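You operate a simulated robot arm through the tools that you are given. There is no shell and no other tool. Be economical: measure what you need, move in short steps, check, and stop when the job is done.

Carry out the task below with a simulated robot arm. There is one attempt and no reset: what you move stays moved.

TASK
Check the cup that the check order card names and sort it by the screen.
Fine: set the dial as the card says; CLEAR goes on the green tray, HOLD on the purple tray.
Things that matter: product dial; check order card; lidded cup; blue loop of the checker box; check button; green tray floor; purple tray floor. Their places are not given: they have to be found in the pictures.

It is judged by the outcome, as a careful person would: the job done as asked, and still so three seconds after it is handed in. It fails if anything else is knocked over, pushed out of place, dropped, spilled or broken.

THE ROBOT
A 7-joint arm with a two-finger parallel gripper, fixed in place. Base frame: the origin is at the foot of the arm, x ahead of it, y to its left, z up; the work surface is at about z = 0.86. Lengths are in m, angles in degrees, forces in N, time in s.
With the tool pointing down near the work surface it reaches from about 0.3 to 0.7 m from the base axis. Its first joint turns from -66.0 to 66.0 degrees. Payload 1.57 kg.
Tool frame: the origin (TCP) lies between the finger pads and is the grasp point; the fingertips stand 0.03 m ahead of it; z points along the fingers, y is the line along which they close. The gripper opens to 0.11 m. The fingers are 0.024 m wide and 0.012 m thick; the gripper's body (0.048 by 0.112 m) begins 0.078 m behind the TCP.
Orientation is told as [roll, pitch, yaw] about the base's x, y, z axes, in that order, counted from this pose: with the fingers straight down and closing along the base's y, the tool's x points along the base's -x, its y along +y and its z along -z.

THE INTERFACE
- The arm moves only by the tool servo_tool. Its argument "moves" is a list that holds one entry, the list of rows, each a list of 6 numbers: the shift along the tool's x, y, z in m, then the turn, a rotation vector about the tool's x, y, z in degrees. In form: [[[tx, ty, tz, ax, ay, az], ...]]. A call has 1 to 8 rows; each row shifts and turns the commanded pose from where the row before left it, along the tool's axes as they then stand. "gripper" is the closure in counts, from 0 (fully open) to 255 (shut), set as the call begins (left out, the last holds). A row lasts 0.2 s, in which the tool goes at most 0.05 m and 8.6 degrees; a call with a longer step from one row to the next is refused whole, and so is a gripper value outside its range. A pose out of reach is approached as far as the arm can. The call stops where the force on the tool passes 40 N (or 10 N more than at its start, if that is more) or the arm is blocked; 0.2 s more then pass. The fingers move at their own pace (about 0.108 m/s each) and stop on an object; they squeeze with about 37 N. The grip force told is the motor's: it shows also when the fingers shut on nothing. Time passes only in rows, and 0.2 s behind the last, so rows that do not move let the fingers close. It gives the time, the measured TCP pose, the force on the tool (base axes), the opening and the grip force at its end, in the units of the frame above (readings bear some noise).
- Cameras (640 x 400 px; columns grow to the right, rows downward): "scene" is fixed at [0.1784, -0.4031, 1.4032]; the picture's right is [0.65, -0.76, 0.00], its down [-0.43, -0.36, -0.83] and it looks along [0.63, 0.54, -0.56] (base axes); focal length 361 px, centre (320, 200). "wrist" rides on the gripper at [-0.036, 0, -0.08] in the tool frame; the picture's right is [0.00, -1.00, 0.00], its down [0.97, 0.00, -0.24] and it looks along [0.24, 0.00, 0.97] (tool axes); focal length 218 px, centre (320, 200).
- grab_frame(camera): a new picture of that camera. No time passes.
- measure_at(camera, pixels): for up to 12 pixels [column, row] of the newest picture of that camera ("zoom" is the newest enlarged one), the place [x, y, z] in the base frame of the surface seen there, good to about 0.003 m. No time passes.
- enlarge(camera, box): a new picture of the part [left, top, right, bottom] of that camera's present view, enlarged. No time passes.
- finish_job(): hands the job in; it is judged then, once.

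Work in short steps. Measure before you move; look again where a grasp or a placing could have gone wrong, and mend it. You have 80 turns and 34 pictures in all, the two below and enlarged ones among them. Open the gripper and draw the arm clear of the work before you hand the job in, unless the task says otherwise; then end with one line.

The tools are called after "Call:" as name(argument=value, ...) on one line, values as JSON. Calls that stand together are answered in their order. servo_tool: Moves the arm, as the interface text tells. Its arguments: {"type":"object","properties":{"moves":{"type":"array","items":{"type":"array","items":{"type":"array","items":{"type":"number"}}}},"gripper":{"type":"number"}},"required":["moves"]} The other tools are called the same way: grab_frame (camera) takes a picture; measure_at (camera, pixels) gives the place of the surface under pixels of a picture; enlarge (camera, box) takes an enlarged picture of a part of a camera's view; finish_job () hands the job in.

At the start:

```text
time_s: 0.0
position: [0.3637, -0.0741, 1.1476]
ee_rot: [0.1, 0.0, 0.1]
force: [-0.1, -0.4, -0.8]
grip_width: 0.1099
gripper_force: 0.0
```

scene: 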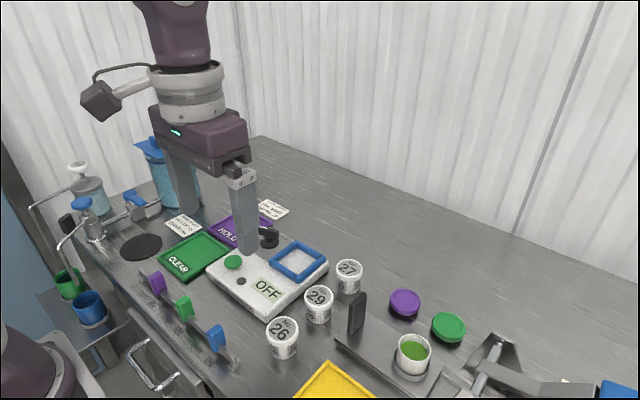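
wrist: 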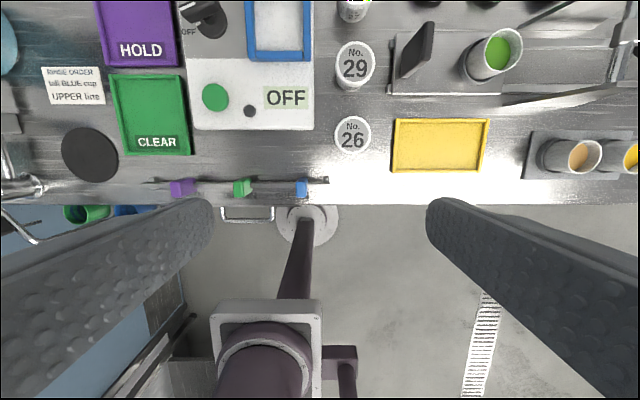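

The pictures show two cards: one near scene (184,225), one at (272,209). I enlarge both cards and the checker.

Call:
enlarge(camera="scene", box=[150, 190, 310, 290])

Call:
enlarge(camera="scene", box=[240, 190, 304, 230])

```text
4.00 times, centred on (230, 240) of scene
```

zoom: 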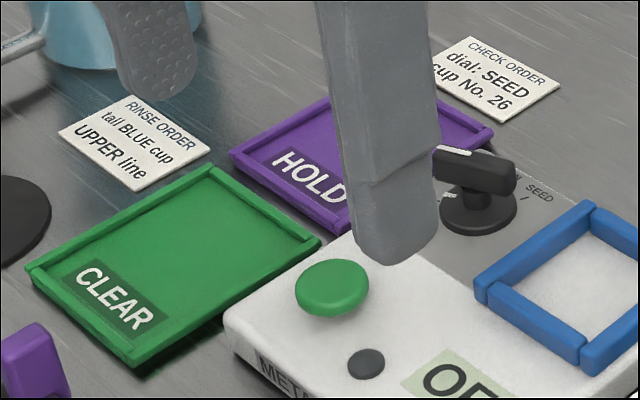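

```text
10.00 times, centred on (272, 210) of scene
```

zoom: 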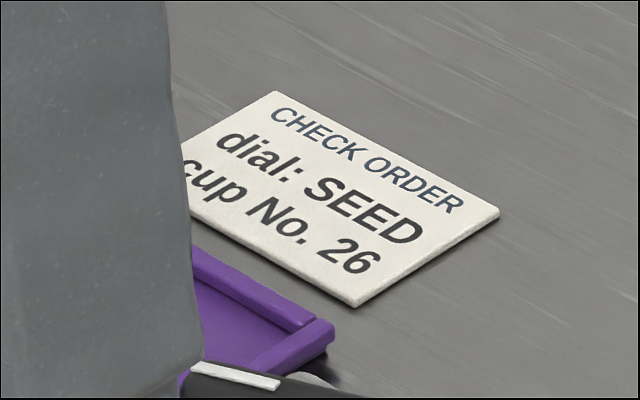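

The card says dial SEED, cup No. 26. I measure the dial, cup 26, button, loop and trays in the scene picture.

Call:
measure_at(camera="scene", pixels=[[268, 233], [234, 262], [241, 281], [283, 323], [282, 345], [297, 260], [275, 262], [322, 262], [200, 254], [222, 232], [319, 293], [349, 265]])

Call:
measure_at(camera="wrist", pixels=[[352, 135], [336, 135], [369, 135], [352, 118], [215, 97], [249, 110], [210, 22], [190, 10], [150, 100], [139, 25], [280, 20], [355, 60]])

```text
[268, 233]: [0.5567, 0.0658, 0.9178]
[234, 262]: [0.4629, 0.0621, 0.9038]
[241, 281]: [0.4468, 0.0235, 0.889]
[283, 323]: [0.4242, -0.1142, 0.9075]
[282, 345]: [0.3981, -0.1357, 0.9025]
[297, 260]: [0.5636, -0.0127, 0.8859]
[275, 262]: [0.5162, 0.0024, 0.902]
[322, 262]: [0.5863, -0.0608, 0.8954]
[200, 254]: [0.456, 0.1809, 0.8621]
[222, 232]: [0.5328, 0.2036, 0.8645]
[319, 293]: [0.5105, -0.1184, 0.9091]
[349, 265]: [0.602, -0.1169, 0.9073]
```

```text
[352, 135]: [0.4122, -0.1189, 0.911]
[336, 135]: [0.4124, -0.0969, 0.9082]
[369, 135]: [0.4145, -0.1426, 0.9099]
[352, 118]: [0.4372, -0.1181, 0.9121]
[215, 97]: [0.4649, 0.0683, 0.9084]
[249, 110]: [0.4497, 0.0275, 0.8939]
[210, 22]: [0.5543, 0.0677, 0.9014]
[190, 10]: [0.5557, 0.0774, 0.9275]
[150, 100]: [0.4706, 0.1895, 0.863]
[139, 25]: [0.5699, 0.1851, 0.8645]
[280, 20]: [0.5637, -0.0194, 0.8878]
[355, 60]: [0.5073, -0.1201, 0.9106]
```

I move above the dial to view it from the wrist.

Call:
servo_tool(moves=[[[-0.04, 0.026, 0, 0, 0, 0], [-0.04, 0.026, 0, 0, 0, 0], [-0.04, 0.026, 0, 0, 0, 0], [-0.04, 0.026, 0, 0, 0, 0], [-0.03, 0.026, 0, 0, 0, 0]]])

Call:
grab_frame(camera="wrist")

```text
time_s: 1.2
position: [0.5553, 0.0544, 1.1482]
ee_rot: [0.1, 0.0, -0.1]
force: [0.6, 0.6, -1.0]
grip_width: 0.1102
gripper_force: 0.0
```

```text
29 pictures are left
```

wrist: 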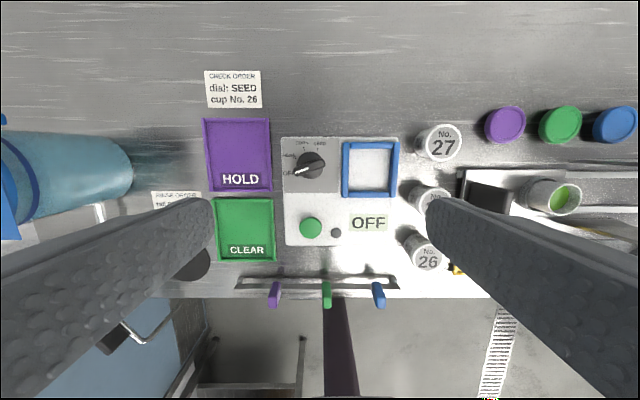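

Call:
enlarge(camera="wrist", box=[272, 135, 352, 185])

```text
8.00 times, centred on (312, 160) of wrist
```

zoom: 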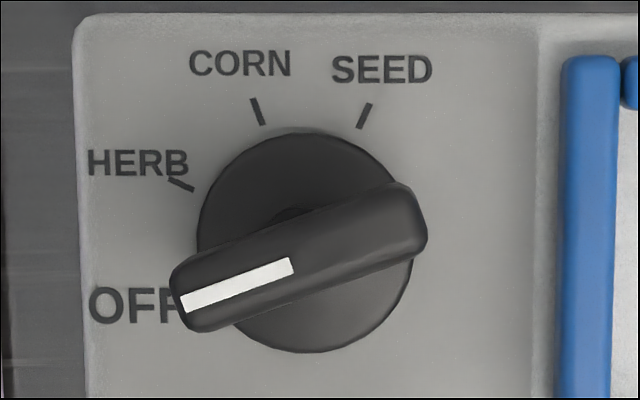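

Call:
measure_at(camera="zoom", pixels=[[185, 310], [290, 265], [400, 215], [330, 340], [220, 195], [395, 310], [257, 110], [364, 116], [181, 184], [300, 250], [90, 60], [195, 315]])

```text
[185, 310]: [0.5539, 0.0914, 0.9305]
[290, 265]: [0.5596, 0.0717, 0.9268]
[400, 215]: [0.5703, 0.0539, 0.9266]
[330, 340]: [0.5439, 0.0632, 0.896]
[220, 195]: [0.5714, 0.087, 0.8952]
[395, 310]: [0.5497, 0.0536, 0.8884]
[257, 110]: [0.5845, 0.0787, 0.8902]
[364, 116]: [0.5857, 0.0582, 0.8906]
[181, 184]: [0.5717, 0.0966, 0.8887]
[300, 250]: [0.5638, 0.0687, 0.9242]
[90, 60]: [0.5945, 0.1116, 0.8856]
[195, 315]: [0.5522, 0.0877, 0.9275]
```

The dial sits at about (0.562, 0.070); its bar points at 113° (OFF) and must turn to about -25° (SEED), 139° clockwise. I first turn the tool -113.5° about its axis, so that the turn ends within wrist range.

Call:
servo_tool(moves=[[[-0.0067, 0.016, 0, 0, 0, 0], [0, 0, 0, 0, 0, -8.1], [0, 0, 0, 0, 0, -8.1], [0, 0, 0, 0, 0, -8.1], [0, 0, 0, 0, 0, -8.1], [0, 0, 0, 0, 0, -8.1], [0, 0, 0, 0, 0, -8.1], [0, 0, 0, 0, 0, -8.1]]], gripper=130)

Call:
servo_tool(moves=[[[0, 0, 0, 0, 0, -8.1], [0, 0, 0, 0, 0, -8.1], [0, 0, 0, 0, 0, -8.1], [0, 0, 0, 0, 0, -8.1], [0, 0, 0, 0, 0, -8.1], [0, 0, 0, 0, 0, -8.1], [0, 0, 0, 0, 0, -8.1], [0, 0, 0, 0, 0, 0]]])

```text
time_s: 3.0
position: [0.5606, 0.0728, 1.1476]
ee_rot: [-0.1, -0.1, 56.8]
force: [-0.9, -0.2, -0.8]
grip_width: 0.0538
gripper_force: 0.1
```

```text
time_s: 4.8
position: [0.5609, 0.0721, 1.1469]
ee_rot: [0.1, 0.0, 113.4]
force: [0.4, -0.2, 0.0]
grip_width: 0.0539
gripper_force: 0.0
```

The turn was reached. I lower to about 0.965 and look.

Call:
servo_tool(moves=[[[0, 0, 0.045, 0, 0, 0], [0, 0, 0.045, 0, 0, 0], [0, 0, 0.045, 0, 0, 0], [0, 0, 0.045, 0, 0, 0]]])

Call:
grab_frame(camera="wrist")

```text
time_s: 5.8
position: [0.5615, 0.0727, 0.9689]
ee_rot: [0.0, 0.0, 113.5]
force: [-0.3, -0.1, 0.3]
grip_width: 0.0539
gripper_force: 0.0
```

```text
27 pictures are left
```

wrist: 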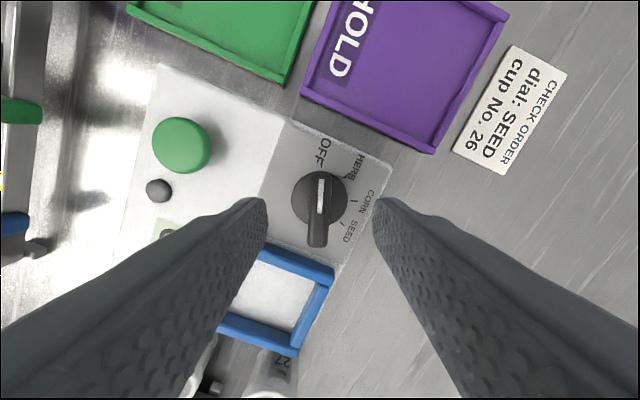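

Call:
measure_at(camera="wrist", pixels=[[322, 174], [318, 243], [319, 208], [298, 205], [347, 200], [342, 224], [356, 200], [330, 162], [318, 235]])

```text
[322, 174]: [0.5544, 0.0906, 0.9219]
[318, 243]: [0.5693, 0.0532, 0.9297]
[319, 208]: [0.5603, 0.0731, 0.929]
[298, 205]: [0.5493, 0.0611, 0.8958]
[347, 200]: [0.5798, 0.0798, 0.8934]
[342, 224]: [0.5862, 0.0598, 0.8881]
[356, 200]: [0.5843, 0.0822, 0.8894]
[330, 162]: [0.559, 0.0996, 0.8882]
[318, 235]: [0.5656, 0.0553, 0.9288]
```

The bar is centred on the TCP. I lower 0.027 m and close.

Call:
servo_tool(moves=[[[0, 0, 0.027, 0, 0, 0]]])

Call:
servo_tool(moves=[[[0, 0, 0, 0, 0, 0], [0, 0, 0, 0, 0, 0]]], gripper=255)

```text
time_s: 6.2
position: [0.562, 0.0726, 0.9398]
ee_rot: [0.0, 0.1, 113.4]
force: [0.5, -0.1, -0.1]
grip_width: 0.0536
gripper_force: 0.0
```

```text
time_s: 6.8
position: [0.5616, 0.073, 0.9415]
ee_rot: [0.1, 0.0, 113.3]
force: [-1.9, -1.1, -6.6]
grip_width: 0.0139
gripper_force: 30.4
```

Gripped (0.014 m). I turn it clockwise in two calls.

Call:
servo_tool(moves=[[[0, 0, 0, 0, 0, 8.5], [0, 0, 0, 0, 0, 8.5], [0, 0, 0, 0, 0, 8.5], [0, 0, 0, 0, 0, 8.5], [0, 0, 0, 0, 0, 8.5], [0, 0, 0, 0, 0, 8.5], [0, 0, 0, 0, 0, 8.5], [0, 0, 0, 0, 0, 8.5]]])

Call:
servo_tool(moves=[[[0, 0, 0, 0, 0, 8.5], [0, 0, 0, 0, 0, 8.5], [0, 0, 0, 0, 0, 8.5], [0, 0, 0, 0, 0, 8.5], [0, 0, 0, 0, 0, 8.5], [0, 0, 0, 0, 0, 8.5], [0, 0, 0, 0, 0, 8.5], [0, 0, 0, 0, 0, 8.5]]])

Call:
enlarge(camera="wrist", box=[240, 140, 400, 240])

```text
time_s: 8.6
position: [0.5641, 0.073, 0.9415]
ee_rot: [-0.2, -0.2, 45.2]
force: [27.8, 1.2, -3.6]
grip_width: 0.0126
gripper_force: 29.3
```

```text
time_s: 10.4
position: [0.5607, 0.0701, 0.9408]
ee_rot: [-0.1, 0.0, -22.7]
force: [15.2, -24.3, 7.9]
grip_width: 0.0131
gripper_force: 29.7
```

```text
4.00 times, centred on (320, 190) of wrist
```

zoom: 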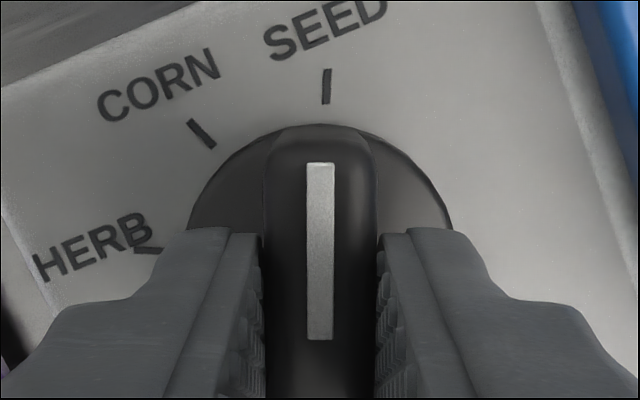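

The pointer is about 2° short of the SEED tick. I add 2°, release and rise.

Call:
servo_tool(moves=[[[0, 0, 0, 0, 0, 2.2], [0, 0, 0, 0, 0, 0]]])

Call:
servo_tool(moves=[[[0, 0, 0, 0, 0, 0], [0, 0, 0, 0, 0, 0], [0, 0, -0.04, 0, 0, 0], [0, 0, -0.04, 0, 0, 0], [0, 0, -0.04, 0, 0, 0]]], gripper=130)

Call:
grab_frame(camera="wrist")

```text
time_s: 11.0
position: [0.5614, 0.0704, 0.9401]
ee_rot: [-0.2, 0.1, -24.9]
force: [10.6, -26.6, 11.0]
grip_width: 0.0129
gripper_force: 29.8
```

```text
time_s: 12.2
position: [0.5638, 0.0721, 1.0583]
ee_rot: [0.0, 0.0, -24.8]
force: [-0.1, -0.2, -0.1]
grip_width: 0.0539
gripper_force: 0.1
```

```text
25 pictures are left
```

wrist: 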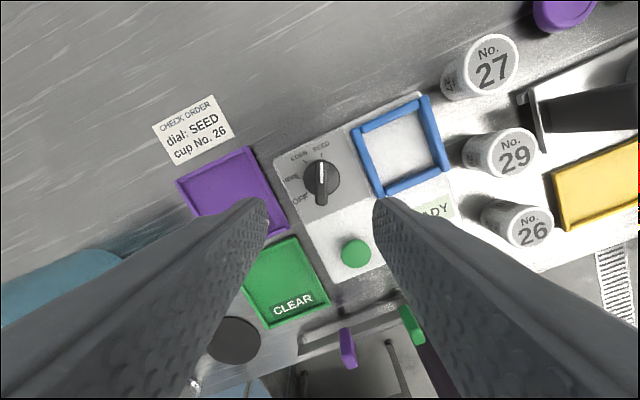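

The screen shows READY and the dial points at SEED. I measure loop corners and cups, and return to yaw 0 at height.

Call:
measure_at(camera="wrist", pixels=[[400, 146], [356, 130], [424, 100], [442, 165], [388, 190], [366, 126], [416, 107], [434, 163], [390, 182], [355, 252], [528, 228], [552, 200]])

Call:
servo_tool(moves=[[[0, 0, -0.03, 0, 0, -8.3], [0, 0, -0.03, 0, 0, -8.3], [0, 0, 0, 0, 0, -8.2]]], gripper=58)

```text
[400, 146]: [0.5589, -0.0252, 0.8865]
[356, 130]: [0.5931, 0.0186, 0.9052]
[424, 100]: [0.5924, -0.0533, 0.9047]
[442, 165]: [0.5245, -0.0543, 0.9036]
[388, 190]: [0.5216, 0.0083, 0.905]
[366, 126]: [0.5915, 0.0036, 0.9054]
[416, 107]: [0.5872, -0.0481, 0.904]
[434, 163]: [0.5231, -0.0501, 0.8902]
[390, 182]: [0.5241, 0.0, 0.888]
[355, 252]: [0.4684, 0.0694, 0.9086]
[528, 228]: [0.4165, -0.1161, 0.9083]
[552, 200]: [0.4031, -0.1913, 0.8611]
```

```text
time_s: 13.0
position: [0.5617, 0.0711, 1.1185]
ee_rot: [-0.1, 0.1, 0.0]
force: [0.1, -1.2, 0.2]
grip_width: 0.0851
gripper_force: 0.0
```

I move above cup 26 and look down at it.

Call:
servo_tool(moves=[[[0.03, -0.038, 0, 0, 0, 0], [0.03, -0.038, 0, 0, 0, 0], [0.03, -0.038, 0, 0, 0, 0], [0.03, -0.038, 0, 0, 0, 0], [0.028, -0.038, 0, 0, 0, 0], [0, 0, 0.045, 0, 0, 0], [0, 0, 0.045, 0, 0, 0]]])

Call:
grab_frame(camera="wrist")

```text
time_s: 14.6
position: [0.4139, -0.1174, 1.0295]
ee_rot: [0.0, 0.1, 0.0]
force: [-0.1, 0.3, -0.2]
grip_width: 0.0852
gripper_force: 0.1
```

```text
24 pictures are left
```

wrist: 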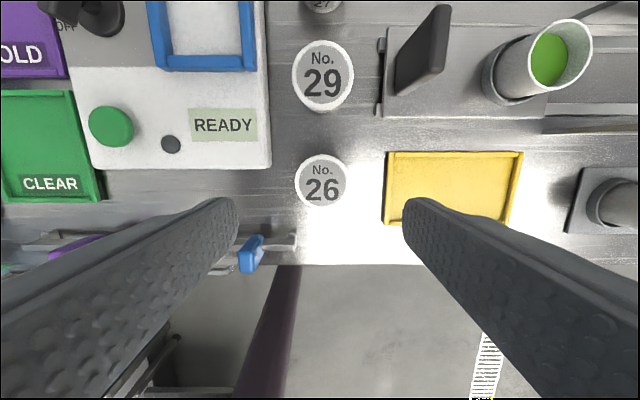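

Call:
measure_at(camera="wrist", pixels=[[297, 181], [345, 181], [321, 157], [321, 203], [321, 181], [268, 160], [322, 100], [325, 109], [387, 190], [230, 245], [255, 245], [190, 20]])

```text
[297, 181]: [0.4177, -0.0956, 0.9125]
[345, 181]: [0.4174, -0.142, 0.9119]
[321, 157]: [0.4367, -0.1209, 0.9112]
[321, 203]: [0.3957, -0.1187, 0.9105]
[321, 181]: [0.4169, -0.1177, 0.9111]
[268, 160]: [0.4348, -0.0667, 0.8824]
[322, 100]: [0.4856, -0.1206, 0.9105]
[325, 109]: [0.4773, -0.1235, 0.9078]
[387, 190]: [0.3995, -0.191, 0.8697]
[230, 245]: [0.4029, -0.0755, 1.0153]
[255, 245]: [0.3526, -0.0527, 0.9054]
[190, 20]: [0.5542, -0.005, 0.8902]
```

Cup 26 centre is (0.4165, -0.119), radius 0.023. I narrow the fingers to 0.07 and go down so the tips stay above the loop's rim height later (TCP 0.911).

Call:
servo_tool(moves=[[[-0.0026, -0.0016, 0, 0, 0, 0], [0, 0, 0.04, 0, 0, 0], [0, 0, 0.04, 0, 0, 0], [0, 0, 0.0385, 0, 0, 0], [0, 0, 0, 0, 0, 0]]], gripper=93)

Call:
servo_tool(moves=[[[0, 0, 0, 0, 0, 0], [0, 0, 0, 0, 0, 0], [0, 0, 0, 0, 0, 0]]], gripper=255)

```text
time_s: 15.8
position: [0.4164, -0.1195, 0.9085]
ee_rot: [0.0, 0.0, 0.0]
force: [0.3, -0.2, -0.6]
grip_width: 0.0701
gripper_force: 0.1
```

```text
time_s: 16.6
position: [0.417, -0.119, 0.9092]
ee_rot: [-0.1, 0.1, -0.1]
force: [0.9, -0.3, -0.1]
grip_width: 0.0506
gripper_force: 37.5
```

The tips would be barely above the loop rim, so I regrip 5 mm higher, then lift.

Call:
servo_tool(moves=[[[0, 0, 0, 0, 0, 0], [0, 0, -0.005, 0, 0, 0], [0, 0, 0, 0, 0, 0]]], gripper=93)

Call:
servo_tool(moves=[[[0, 0, 0, 0, 0, 0], [0, 0, 0, 0, 0, 0], [0, 0, 0, 0, 0, 0]]], gripper=255)

Call:
servo_tool(moves=[[[0, 0, -0.03, 0, 0, 0], [0, 0, -0.035, 0, 0, 0], [0, 0, -0.035, 0, 0, 0]]])

Call:
grab_frame(camera="scene")

```text
time_s: 17.4
position: [0.4163, -0.1203, 0.9146]
ee_rot: [0.0, 0.0, 0.0]
force: [-0.6, 0.1, 0.7]
grip_width: 0.0699
gripper_force: 0.0
```

```text
time_s: 18.2
position: [0.4161, -0.119, 0.9153]
ee_rot: [0.0, 0.0, 0.0]
force: [0.6, 0.1, 1.5]
grip_width: 0.0504
gripper_force: 37.2
```

```text
time_s: 19.0
position: [0.4159, -0.1188, 1.0175]
ee_rot: [0.0, 0.2, 0.1]
force: [0.0, -0.7, -0.4]
grip_width: 0.0506
gripper_force: 37.3
```

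```text
23 pictures are left
```

scene: 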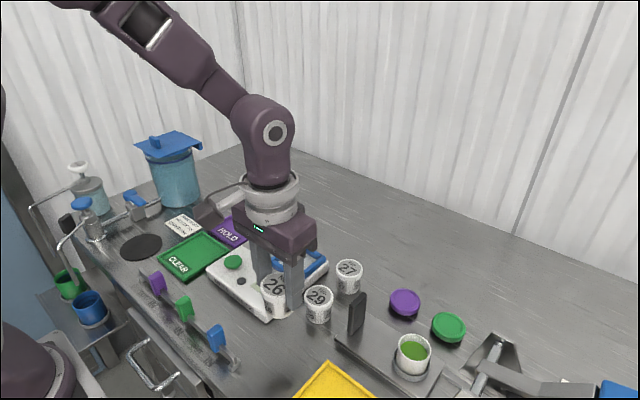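

Cup 26 is held upright. I carry it above the loop and look.

Call:
servo_tool(moves=[[[0, 0.035, 0, 0, 0, 0], [0, 0.035, 0, 0, 0, 0], [-0.03, 0.028, 0, 0, 0, 0], [-0.04, 0, 0, 0, 0, 0], [-0.04, 0, 0, 0, 0, 0], [-0.032, 0, 0, 0, 0, 0], [0, 0, 0, 0, 0, 0]]])

Call:
grab_frame(camera="wrist")

Call:
enlarge(camera="scene", box=[200, 210, 360, 310])

```text
time_s: 20.6
position: [0.5595, -0.0209, 1.0168]
ee_rot: [0.0, 0.0, 0.0]
force: [0.1, 0.1, -0.6]
grip_width: 0.0501
gripper_force: 37.1
```

```text
22 pictures are left
```

wrist: 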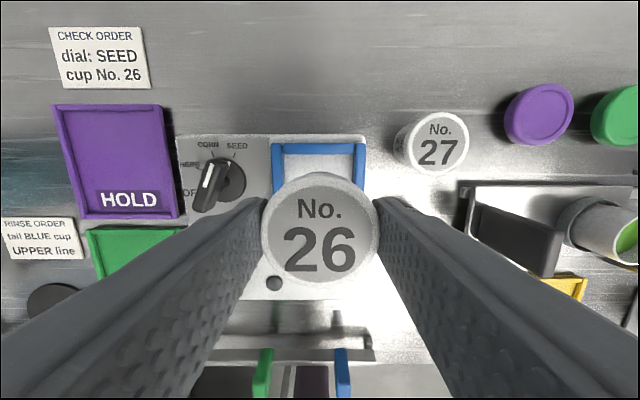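

```text
4.00 times, centred on (280, 260) of scene
```

zoom: 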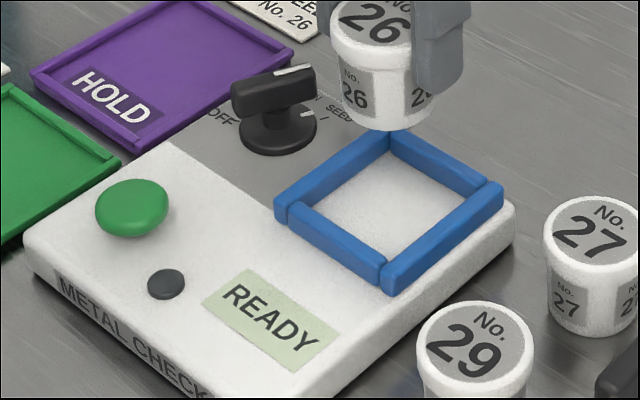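

I measure the loop precisely and check the dial again.

Call:
measure_at(camera="zoom", pixels=[[300, 205], [388, 255], [470, 195], [388, 145], [385, 210], [281, 200], [388, 275], [498, 190], [390, 135], [375, 125]])

Call:
enlarge(camera="wrist", box=[160, 125, 288, 205])

```text
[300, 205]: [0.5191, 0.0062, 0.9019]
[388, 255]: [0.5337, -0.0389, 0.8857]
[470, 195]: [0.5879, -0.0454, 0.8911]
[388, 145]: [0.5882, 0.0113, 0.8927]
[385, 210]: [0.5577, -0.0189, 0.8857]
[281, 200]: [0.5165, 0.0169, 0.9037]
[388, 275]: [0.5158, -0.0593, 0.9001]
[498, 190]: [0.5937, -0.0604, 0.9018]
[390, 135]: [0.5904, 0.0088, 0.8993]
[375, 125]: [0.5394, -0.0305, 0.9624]
```

```text
5.00 times, centred on (224, 165) of wrist
```

zoom: 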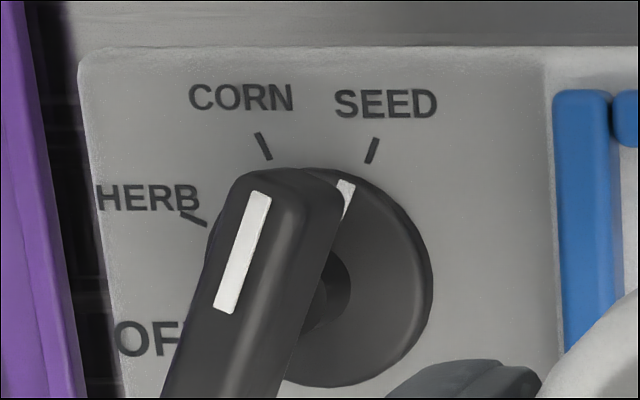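

The dial's disc mark aligns with SEED. Loop centre is (0.555, -0.021) with floor 0.886; I lower the cup there.

Call:
servo_tool(moves=[[[0.004, -0.0003, 0.03, 0, 0, 0], [0, 0, 0.025, 0, 0, 0], [0, 0, 0.012, 0, 0, 0], [0, 0, 0.006, 0, 0, 0], [0, 0, 0.002, 0, 0, 0], [0, 0, 0, 0, 0, 0]]])

Call:
enlarge(camera="scene", box=[200, 210, 360, 310])

```text
time_s: 22.0
position: [0.5531, -0.0233, 0.9418]
ee_rot: [0.0, -0.1, 0.0]
force: [-6.5, -0.9, 27.5]
grip_width: 0.0507
gripper_force: 36.7
```

```text
4.00 times, centred on (280, 260) of scene
```

zoom: 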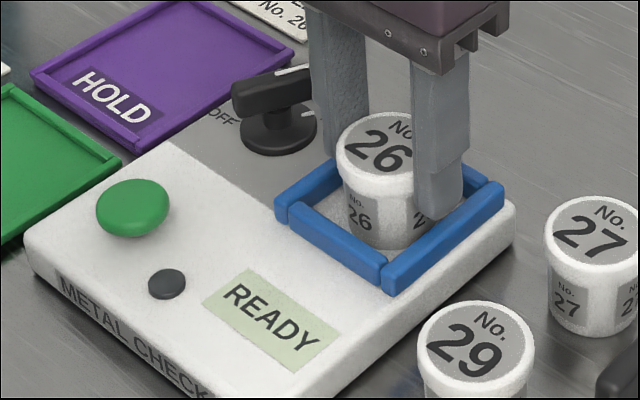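

The cup sits on the loop's floor (27 N contact). I release, rise and look.

Call:
servo_tool(moves=[[[0, 0, -0.002, 0, 0, 0], [0, 0, 0, 0, 0, 0], [0, 0, 0, 0, 0, 0]]], gripper=93)

Call:
servo_tool(moves=[[[0, 0, -0.025, 0, 0, 0], [0, 0, -0.04, 0, 0, 0], [0, 0, -0.04, 0, 0, 0], [0.045, 0.04, 0, 0, 0, 0], [0.045, 0.045, 0, 0, 0, 0]]])

Call:
servo_tool(moves=[[[0, 0, 0, 0, 0, 0], [0, 0, 0, 0, 0, 0]]], gripper=255)

Call:
grab_frame(camera="wrist")

Call:
enlarge(camera="scene", box=[200, 210, 360, 310])

```text
time_s: 22.8
position: [0.5552, -0.0229, 0.9444]
ee_rot: [-0.1, 0.0, 0.0]
force: [-0.1, 0.4, -0.1]
grip_width: 0.0698
gripper_force: 0.1
```

```text
refused: row 4 steps farther than a row can; nothing moved
```

```text
time_s: 23.4
position: [0.554, -0.0225, 0.9445]
ee_rot: [0.0, 0.0, 0.1]
force: [0.2, 0.2, 2.1]
grip_width: 0.0503
gripper_force: 36.8
```

```text
18 pictures are left
```

wrist: 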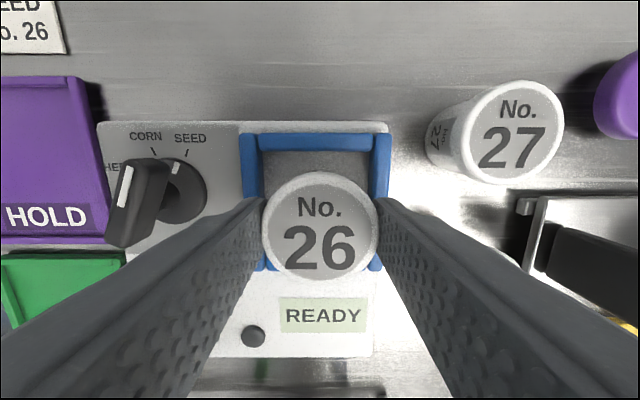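

```text
4.00 times, centred on (280, 260) of scene
```

zoom: 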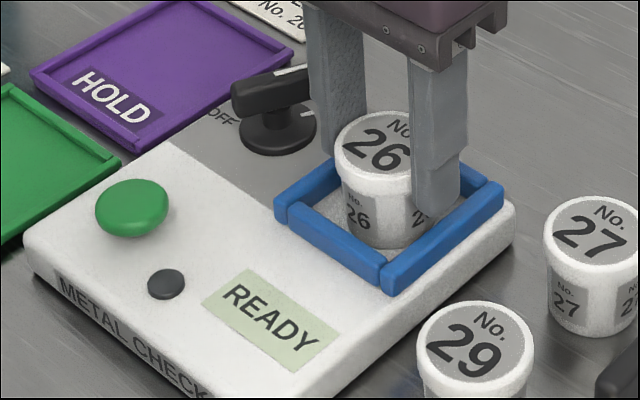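

The rise was refused (step too long), so the fingers just regripped the cup; nothing was disturbed. I release again and rise with smaller steps.

Call:
servo_tool(moves=[[[0, 0, 0, 0, 0, 0], [0, 0, 0, 0, 0, 0], [0, 0, -0.025, 0, 0, 0], [0, 0, -0.04, 0, 0, 0], [0, 0, -0.04, 0, 0, 0], [0.03, 0.03, 0, 0, 0, 0], [0.03, 0.03, 0, 0, 0, 0], [0.03, 0.031, 0, 0, 0, 0]]], gripper=93)

```text
time_s: 25.2
position: [0.4645, 0.0695, 1.0498]
ee_rot: [0.1, -0.1, -0.1]
force: [0.2, 0.4, -0.6]
grip_width: 0.0695
gripper_force: 0.0
```

I shut the fingers and look at the button below.

Call:
servo_tool(moves=[[[0, 0, 0, 0, 0, 0], [0, 0, 0, 0, 0, 0]]], gripper=255)

Call:
grab_frame(camera="wrist")

```text
time_s: 25.8
position: [0.4632, 0.07, 1.0492]
ee_rot: [0.0, -0.1, 0.0]
force: [-0.2, 0.4, 0.9]
grip_width: 0.0
gripper_force: 21.6
```

```text
16 pictures are left
```

wrist: 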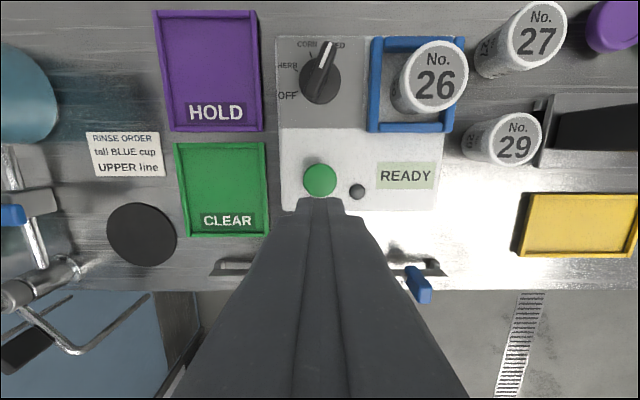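

Call:
measure_at(camera="wrist", pixels=[[320, 178], [304, 178], [336, 178], [320, 164], [220, 180], [183, 148], [262, 146], [186, 236], [268, 232], [163, 15], [258, 125], [210, 70]])

```text
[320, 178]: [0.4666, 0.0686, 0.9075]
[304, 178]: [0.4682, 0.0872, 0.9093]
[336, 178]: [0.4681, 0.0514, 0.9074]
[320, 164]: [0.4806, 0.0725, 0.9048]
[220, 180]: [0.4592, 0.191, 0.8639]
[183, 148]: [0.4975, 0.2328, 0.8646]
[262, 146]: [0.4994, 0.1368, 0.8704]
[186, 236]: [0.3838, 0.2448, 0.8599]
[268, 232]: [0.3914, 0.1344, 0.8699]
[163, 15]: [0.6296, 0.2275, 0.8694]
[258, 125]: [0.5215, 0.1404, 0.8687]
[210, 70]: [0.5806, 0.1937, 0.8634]
```

Button centre is (0.466, 0.069), top 0.909. I lower to just above it, then press in small steps.

Call:
servo_tool(moves=[[[-0.0025, -0.001, 0.04, 0, 0, 0], [0, 0, 0.04, 0, 0, 0], [0, 0, 0.022, 0, 0, 0], [0, 0, 0, 0, 0, 0]]])

Call:
servo_tool(moves=[[[0, 0, 0.004, 0, 0, 0], [0, 0, 0.003, 0, 0, 0], [0, 0, 0.002, 0, 0, 0], [0, 0, 0.002, 0, 0, 0]]])

Call:
enlarge(camera="scene", box=[200, 210, 360, 310])

```text
time_s: 26.8
position: [0.4671, 0.0686, 0.9477]
ee_rot: [0.0, 0.0, 0.0]
force: [0.0, 0.1, -0.2]
grip_width: 0.0
gripper_force: 20.9
```

```text
time_s: 27.8
position: [0.4654, 0.0689, 0.9366]
ee_rot: [0.0, 0.0, -0.1]
force: [0.3, 0.0, 0.2]
grip_width: 0.0
gripper_force: 21.0
```

```text
4.00 times, centred on (280, 260) of scene
```

zoom: 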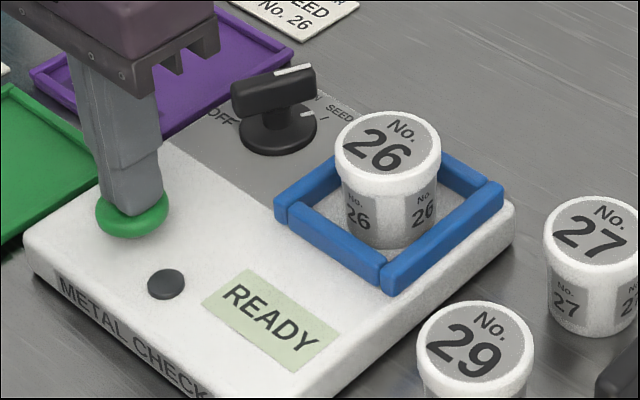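

Almost touching, no force yet; the screen still reads READY. I press further in small steps.

Call:
servo_tool(moves=[[[0, 0, 0.002, 0, 0, 0], [0, 0, 0.002, 0, 0, 0], [0, 0, 0.001, 0, 0, 0], [0, 0, 0, 0, 0, 0]]])

Call:
enlarge(camera="scene", box=[200, 210, 360, 310])

```text
time_s: 28.8
position: [0.4659, 0.0687, 0.9303]
ee_rot: [0.1, 0.1, 0.0]
force: [-1.1, 1.2, 3.3]
grip_width: 0.0004
gripper_force: 21.2
```

```text
4.00 times, centred on (280, 260) of scene
```

zoom: 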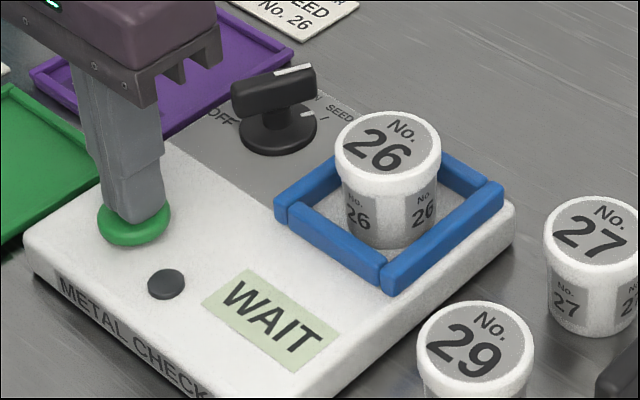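

The screen shows WAIT, so the press registered. I rise and wait for the result.

Call:
servo_tool(moves=[[[0, 0, -0.03, 0, 0, 0], [0, 0, -0.04, 0, 0, 0], [0, 0, -0.04, 0, 0, 0], [0, 0, 0, 0, 0, 0], [0, 0, 0, 0, 0, 0], [0, 0, 0, 0, 0, 0], [0, 0, 0, 0, 0, 0], [0, 0, 0, 0, 0, 0]]], gripper=93)

Call:
servo_tool(moves=[[[0, 0, 0, 0, 0, 0], [0, 0, 0, 0, 0, 0], [0, 0, 0, 0, 0, 0], [0, 0, 0, 0, 0, 0], [0, 0, 0, 0, 0, 0], [0, 0, 0, 0, 0, 0], [0, 0, 0, 0, 0, 0], [0, 0, 0, 0, 0, 0]]])

Call:
enlarge(camera="scene", box=[200, 210, 360, 310])

```text
time_s: 30.6
position: [0.4662, 0.0691, 1.0412]
ee_rot: [0.0, 0.0, 0.0]
force: [0.5, -0.3, 0.1]
grip_width: 0.07
gripper_force: 0.1
```

```text
time_s: 32.4
position: [0.4673, 0.0692, 1.0413]
ee_rot: [0.0, 0.0, 0.0]
force: [0.0, 0.3, 0.3]
grip_width: 0.0698
gripper_force: 0.1
```

```text
4.00 times, centred on (280, 260) of scene
```

zoom: 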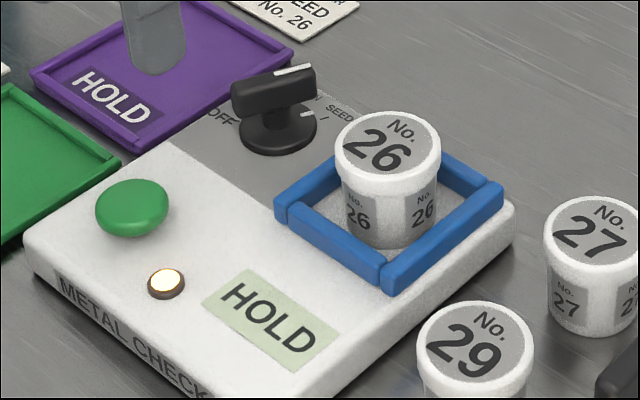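

The screen reads HOLD, so the cup goes on the purple tray. I return to the cup's known pose and grasp it.

Call:
servo_tool(moves=[[[-0.03, -0.031, 0, 0, 0, 0], [-0.03, -0.031, 0, 0, 0, 0], [-0.0285, -0.0297, 0, 0, 0, 0], [0, 0, 0, 0, 0, 0], [0, 0, 0.04, 0, 0, 0], [0, 0, 0.04, 0, 0, 0], [0, 0, 0.017, 0, 0, 0], [0, 0, 0, 0, 0, 0]]])

Call:
servo_tool(moves=[[[0, 0, 0, 0, 0, 0], [0, 0, 0, 0, 0, 0], [0, 0, 0, 0, 0, 0]]], gripper=255)

```text
time_s: 34.2
position: [0.5541, -0.0231, 0.9444]
ee_rot: [0.0, 0.0, 0.0]
force: [-0.4, 0.0, 0.3]
grip_width: 0.0698
gripper_force: 0.0
```

```text
time_s: 35.0
position: [0.5551, -0.0224, 0.945]
ee_rot: [0.0, 0.1, 0.1]
force: [0.7, 0.7, 0.6]
grip_width: 0.0503
gripper_force: 37.6
```

Gripped. I lift and carry to above the purple tray centre (0.577, 0.185).

Call:
servo_tool(moves=[[[0, 0, -0.03, 0, 0, 0], [0, 0, -0.035, 0, 0, 0], [0, 0, -0.035, 0, 0, 0], [0, 0.04, 0, 0, 0, 0], [0, 0.042, 0, 0, 0, 0], [0, 0.042, 0, 0, 0, 0], [-0.011, 0.042, 0, 0, 0, 0], [-0.011, 0.042, 0, 0, 0, 0]]])

Call:
grab_frame(camera="scene")

```text
time_s: 36.8
position: [0.576, 0.1833, 1.0443]
ee_rot: [0.1, 0.0, -0.1]
force: [0.5, -0.4, -0.6]
grip_width: 0.0504
gripper_force: 36.7
```

```text
12 pictures are left
```

scene: 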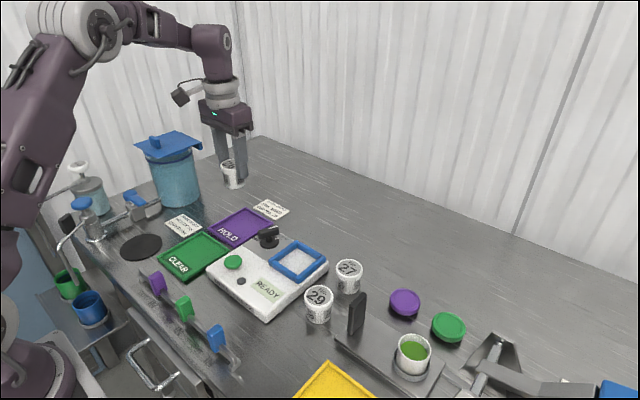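

The cup is above the purple tray. I lower it to the floor (TCP about 0.922).

Call:
servo_tool(moves=[[[0, 0, 0.04, 0, 0, 0], [0, 0, 0.04, 0, 0, 0], [0, 0, 0.03, 0, 0, 0], [0, 0, 0.007, 0, 0, 0], [0, 0, 0.003, 0, 0, 0], [0, 0, 0.001, 0, 0, 0], [0, 0, 0, 0, 0, 0]]])

Call:
enlarge(camera="scene", box=[160, 160, 320, 260])

```text
time_s: 38.4
position: [0.5765, 0.184, 0.9231]
ee_rot: [0.0, -0.1, -0.1]
force: [0.4, -0.9, -0.6]
grip_width: 0.0502
gripper_force: 36.9
```

```text
4.00 times, centred on (240, 210) of scene
```

zoom: 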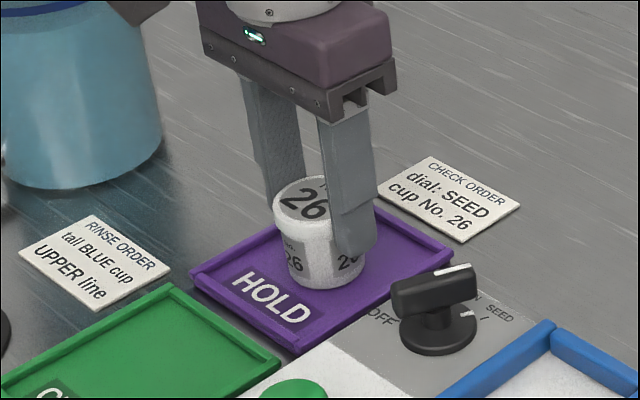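

No contact force yet; I lower a few mm more until contact.

Call:
servo_tool(moves=[[[0, 0, 0.002, 0, 0, 0], [0, 0, 0.001, 0, 0, 0], [0, 0, 0, 0, 0, 0]]])

```text
time_s: 39.2
position: [0.5769, 0.1852, 0.9215]
ee_rot: [0.0, 0.0, 0.0]
force: [-0.8, -0.2, 2.7]
grip_width: 0.0505
gripper_force: 36.8
```

Contact is felt (2.7 N). I release, rise and draw back.

Call:
servo_tool(moves=[[[0, 0, 0, 0, 0, 0], [0, 0, 0, 0, 0, 0], [0, 0, 0, 0, 0, 0], [0, 0, -0.025, 0, 0, 0], [0, 0, -0.04, 0, 0, 0], [0, 0, -0.04, 0, 0, 0], [0, 0, -0.04, 0, 0, 0], [0, 0, -0.04, 0, 0, 0]]], gripper=85)

Call:
servo_tool(moves=[[[0.04, -0.025, 0, 0, 0, 0], [0.04, -0.025, 0, 0, 0, 0], [0.04, -0.025, 0, 0, 0, 0], [0.04, -0.025, 0, 0, 0, 0], [0.03, -0.025, 0, 0, 0, 0], [0, -0.04, 0, 0, 0, 0], [0, 0, 0, 0, 0, 0]]], gripper=0)

Call:
grab_frame(camera="scene")

Call:
enlarge(camera="scene", box=[160, 180, 320, 280])

```text
time_s: 41.0
position: [0.5779, 0.1841, 1.1063]
ee_rot: [0.0, 0.1, 0.0]
force: [-0.8, -0.7, -0.1]
grip_width: 0.0733
gripper_force: 0.1
```

```text
time_s: 42.6
position: [0.3883, 0.0188, 1.1054]
ee_rot: [-0.1, 0.0, 0.0]
force: [0.1, -0.7, 0.2]
grip_width: 0.1101
gripper_force: 0.1
```

```text
10 pictures are left
```

scene: 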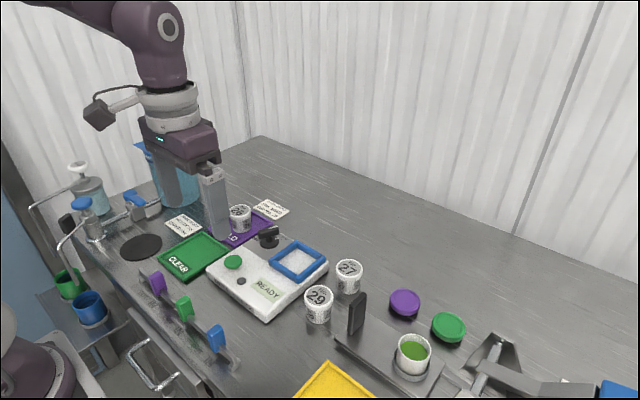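

```text
4.00 times, centred on (240, 230) of scene
```

zoom: 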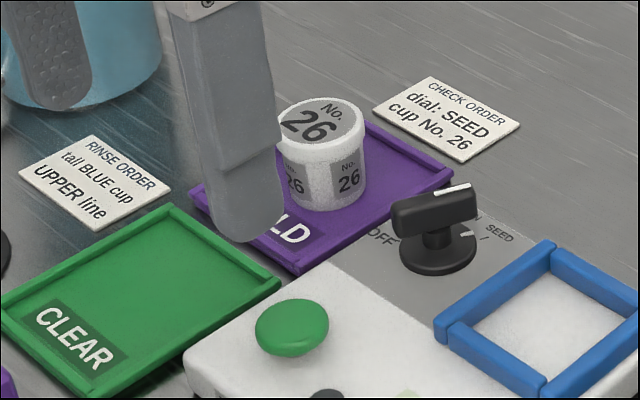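

Cup 26 stands upright on the purple tray, the dial is at SEED, the other items are in place, and the arm is clear with the gripper open. I hand the job in.

Call:
finish_job()

```text
The job is handed in.
```

I checked cup No. 26 with the dial on SEED, the screen showed HOLD, and the cup now stands upright on the purple tray.
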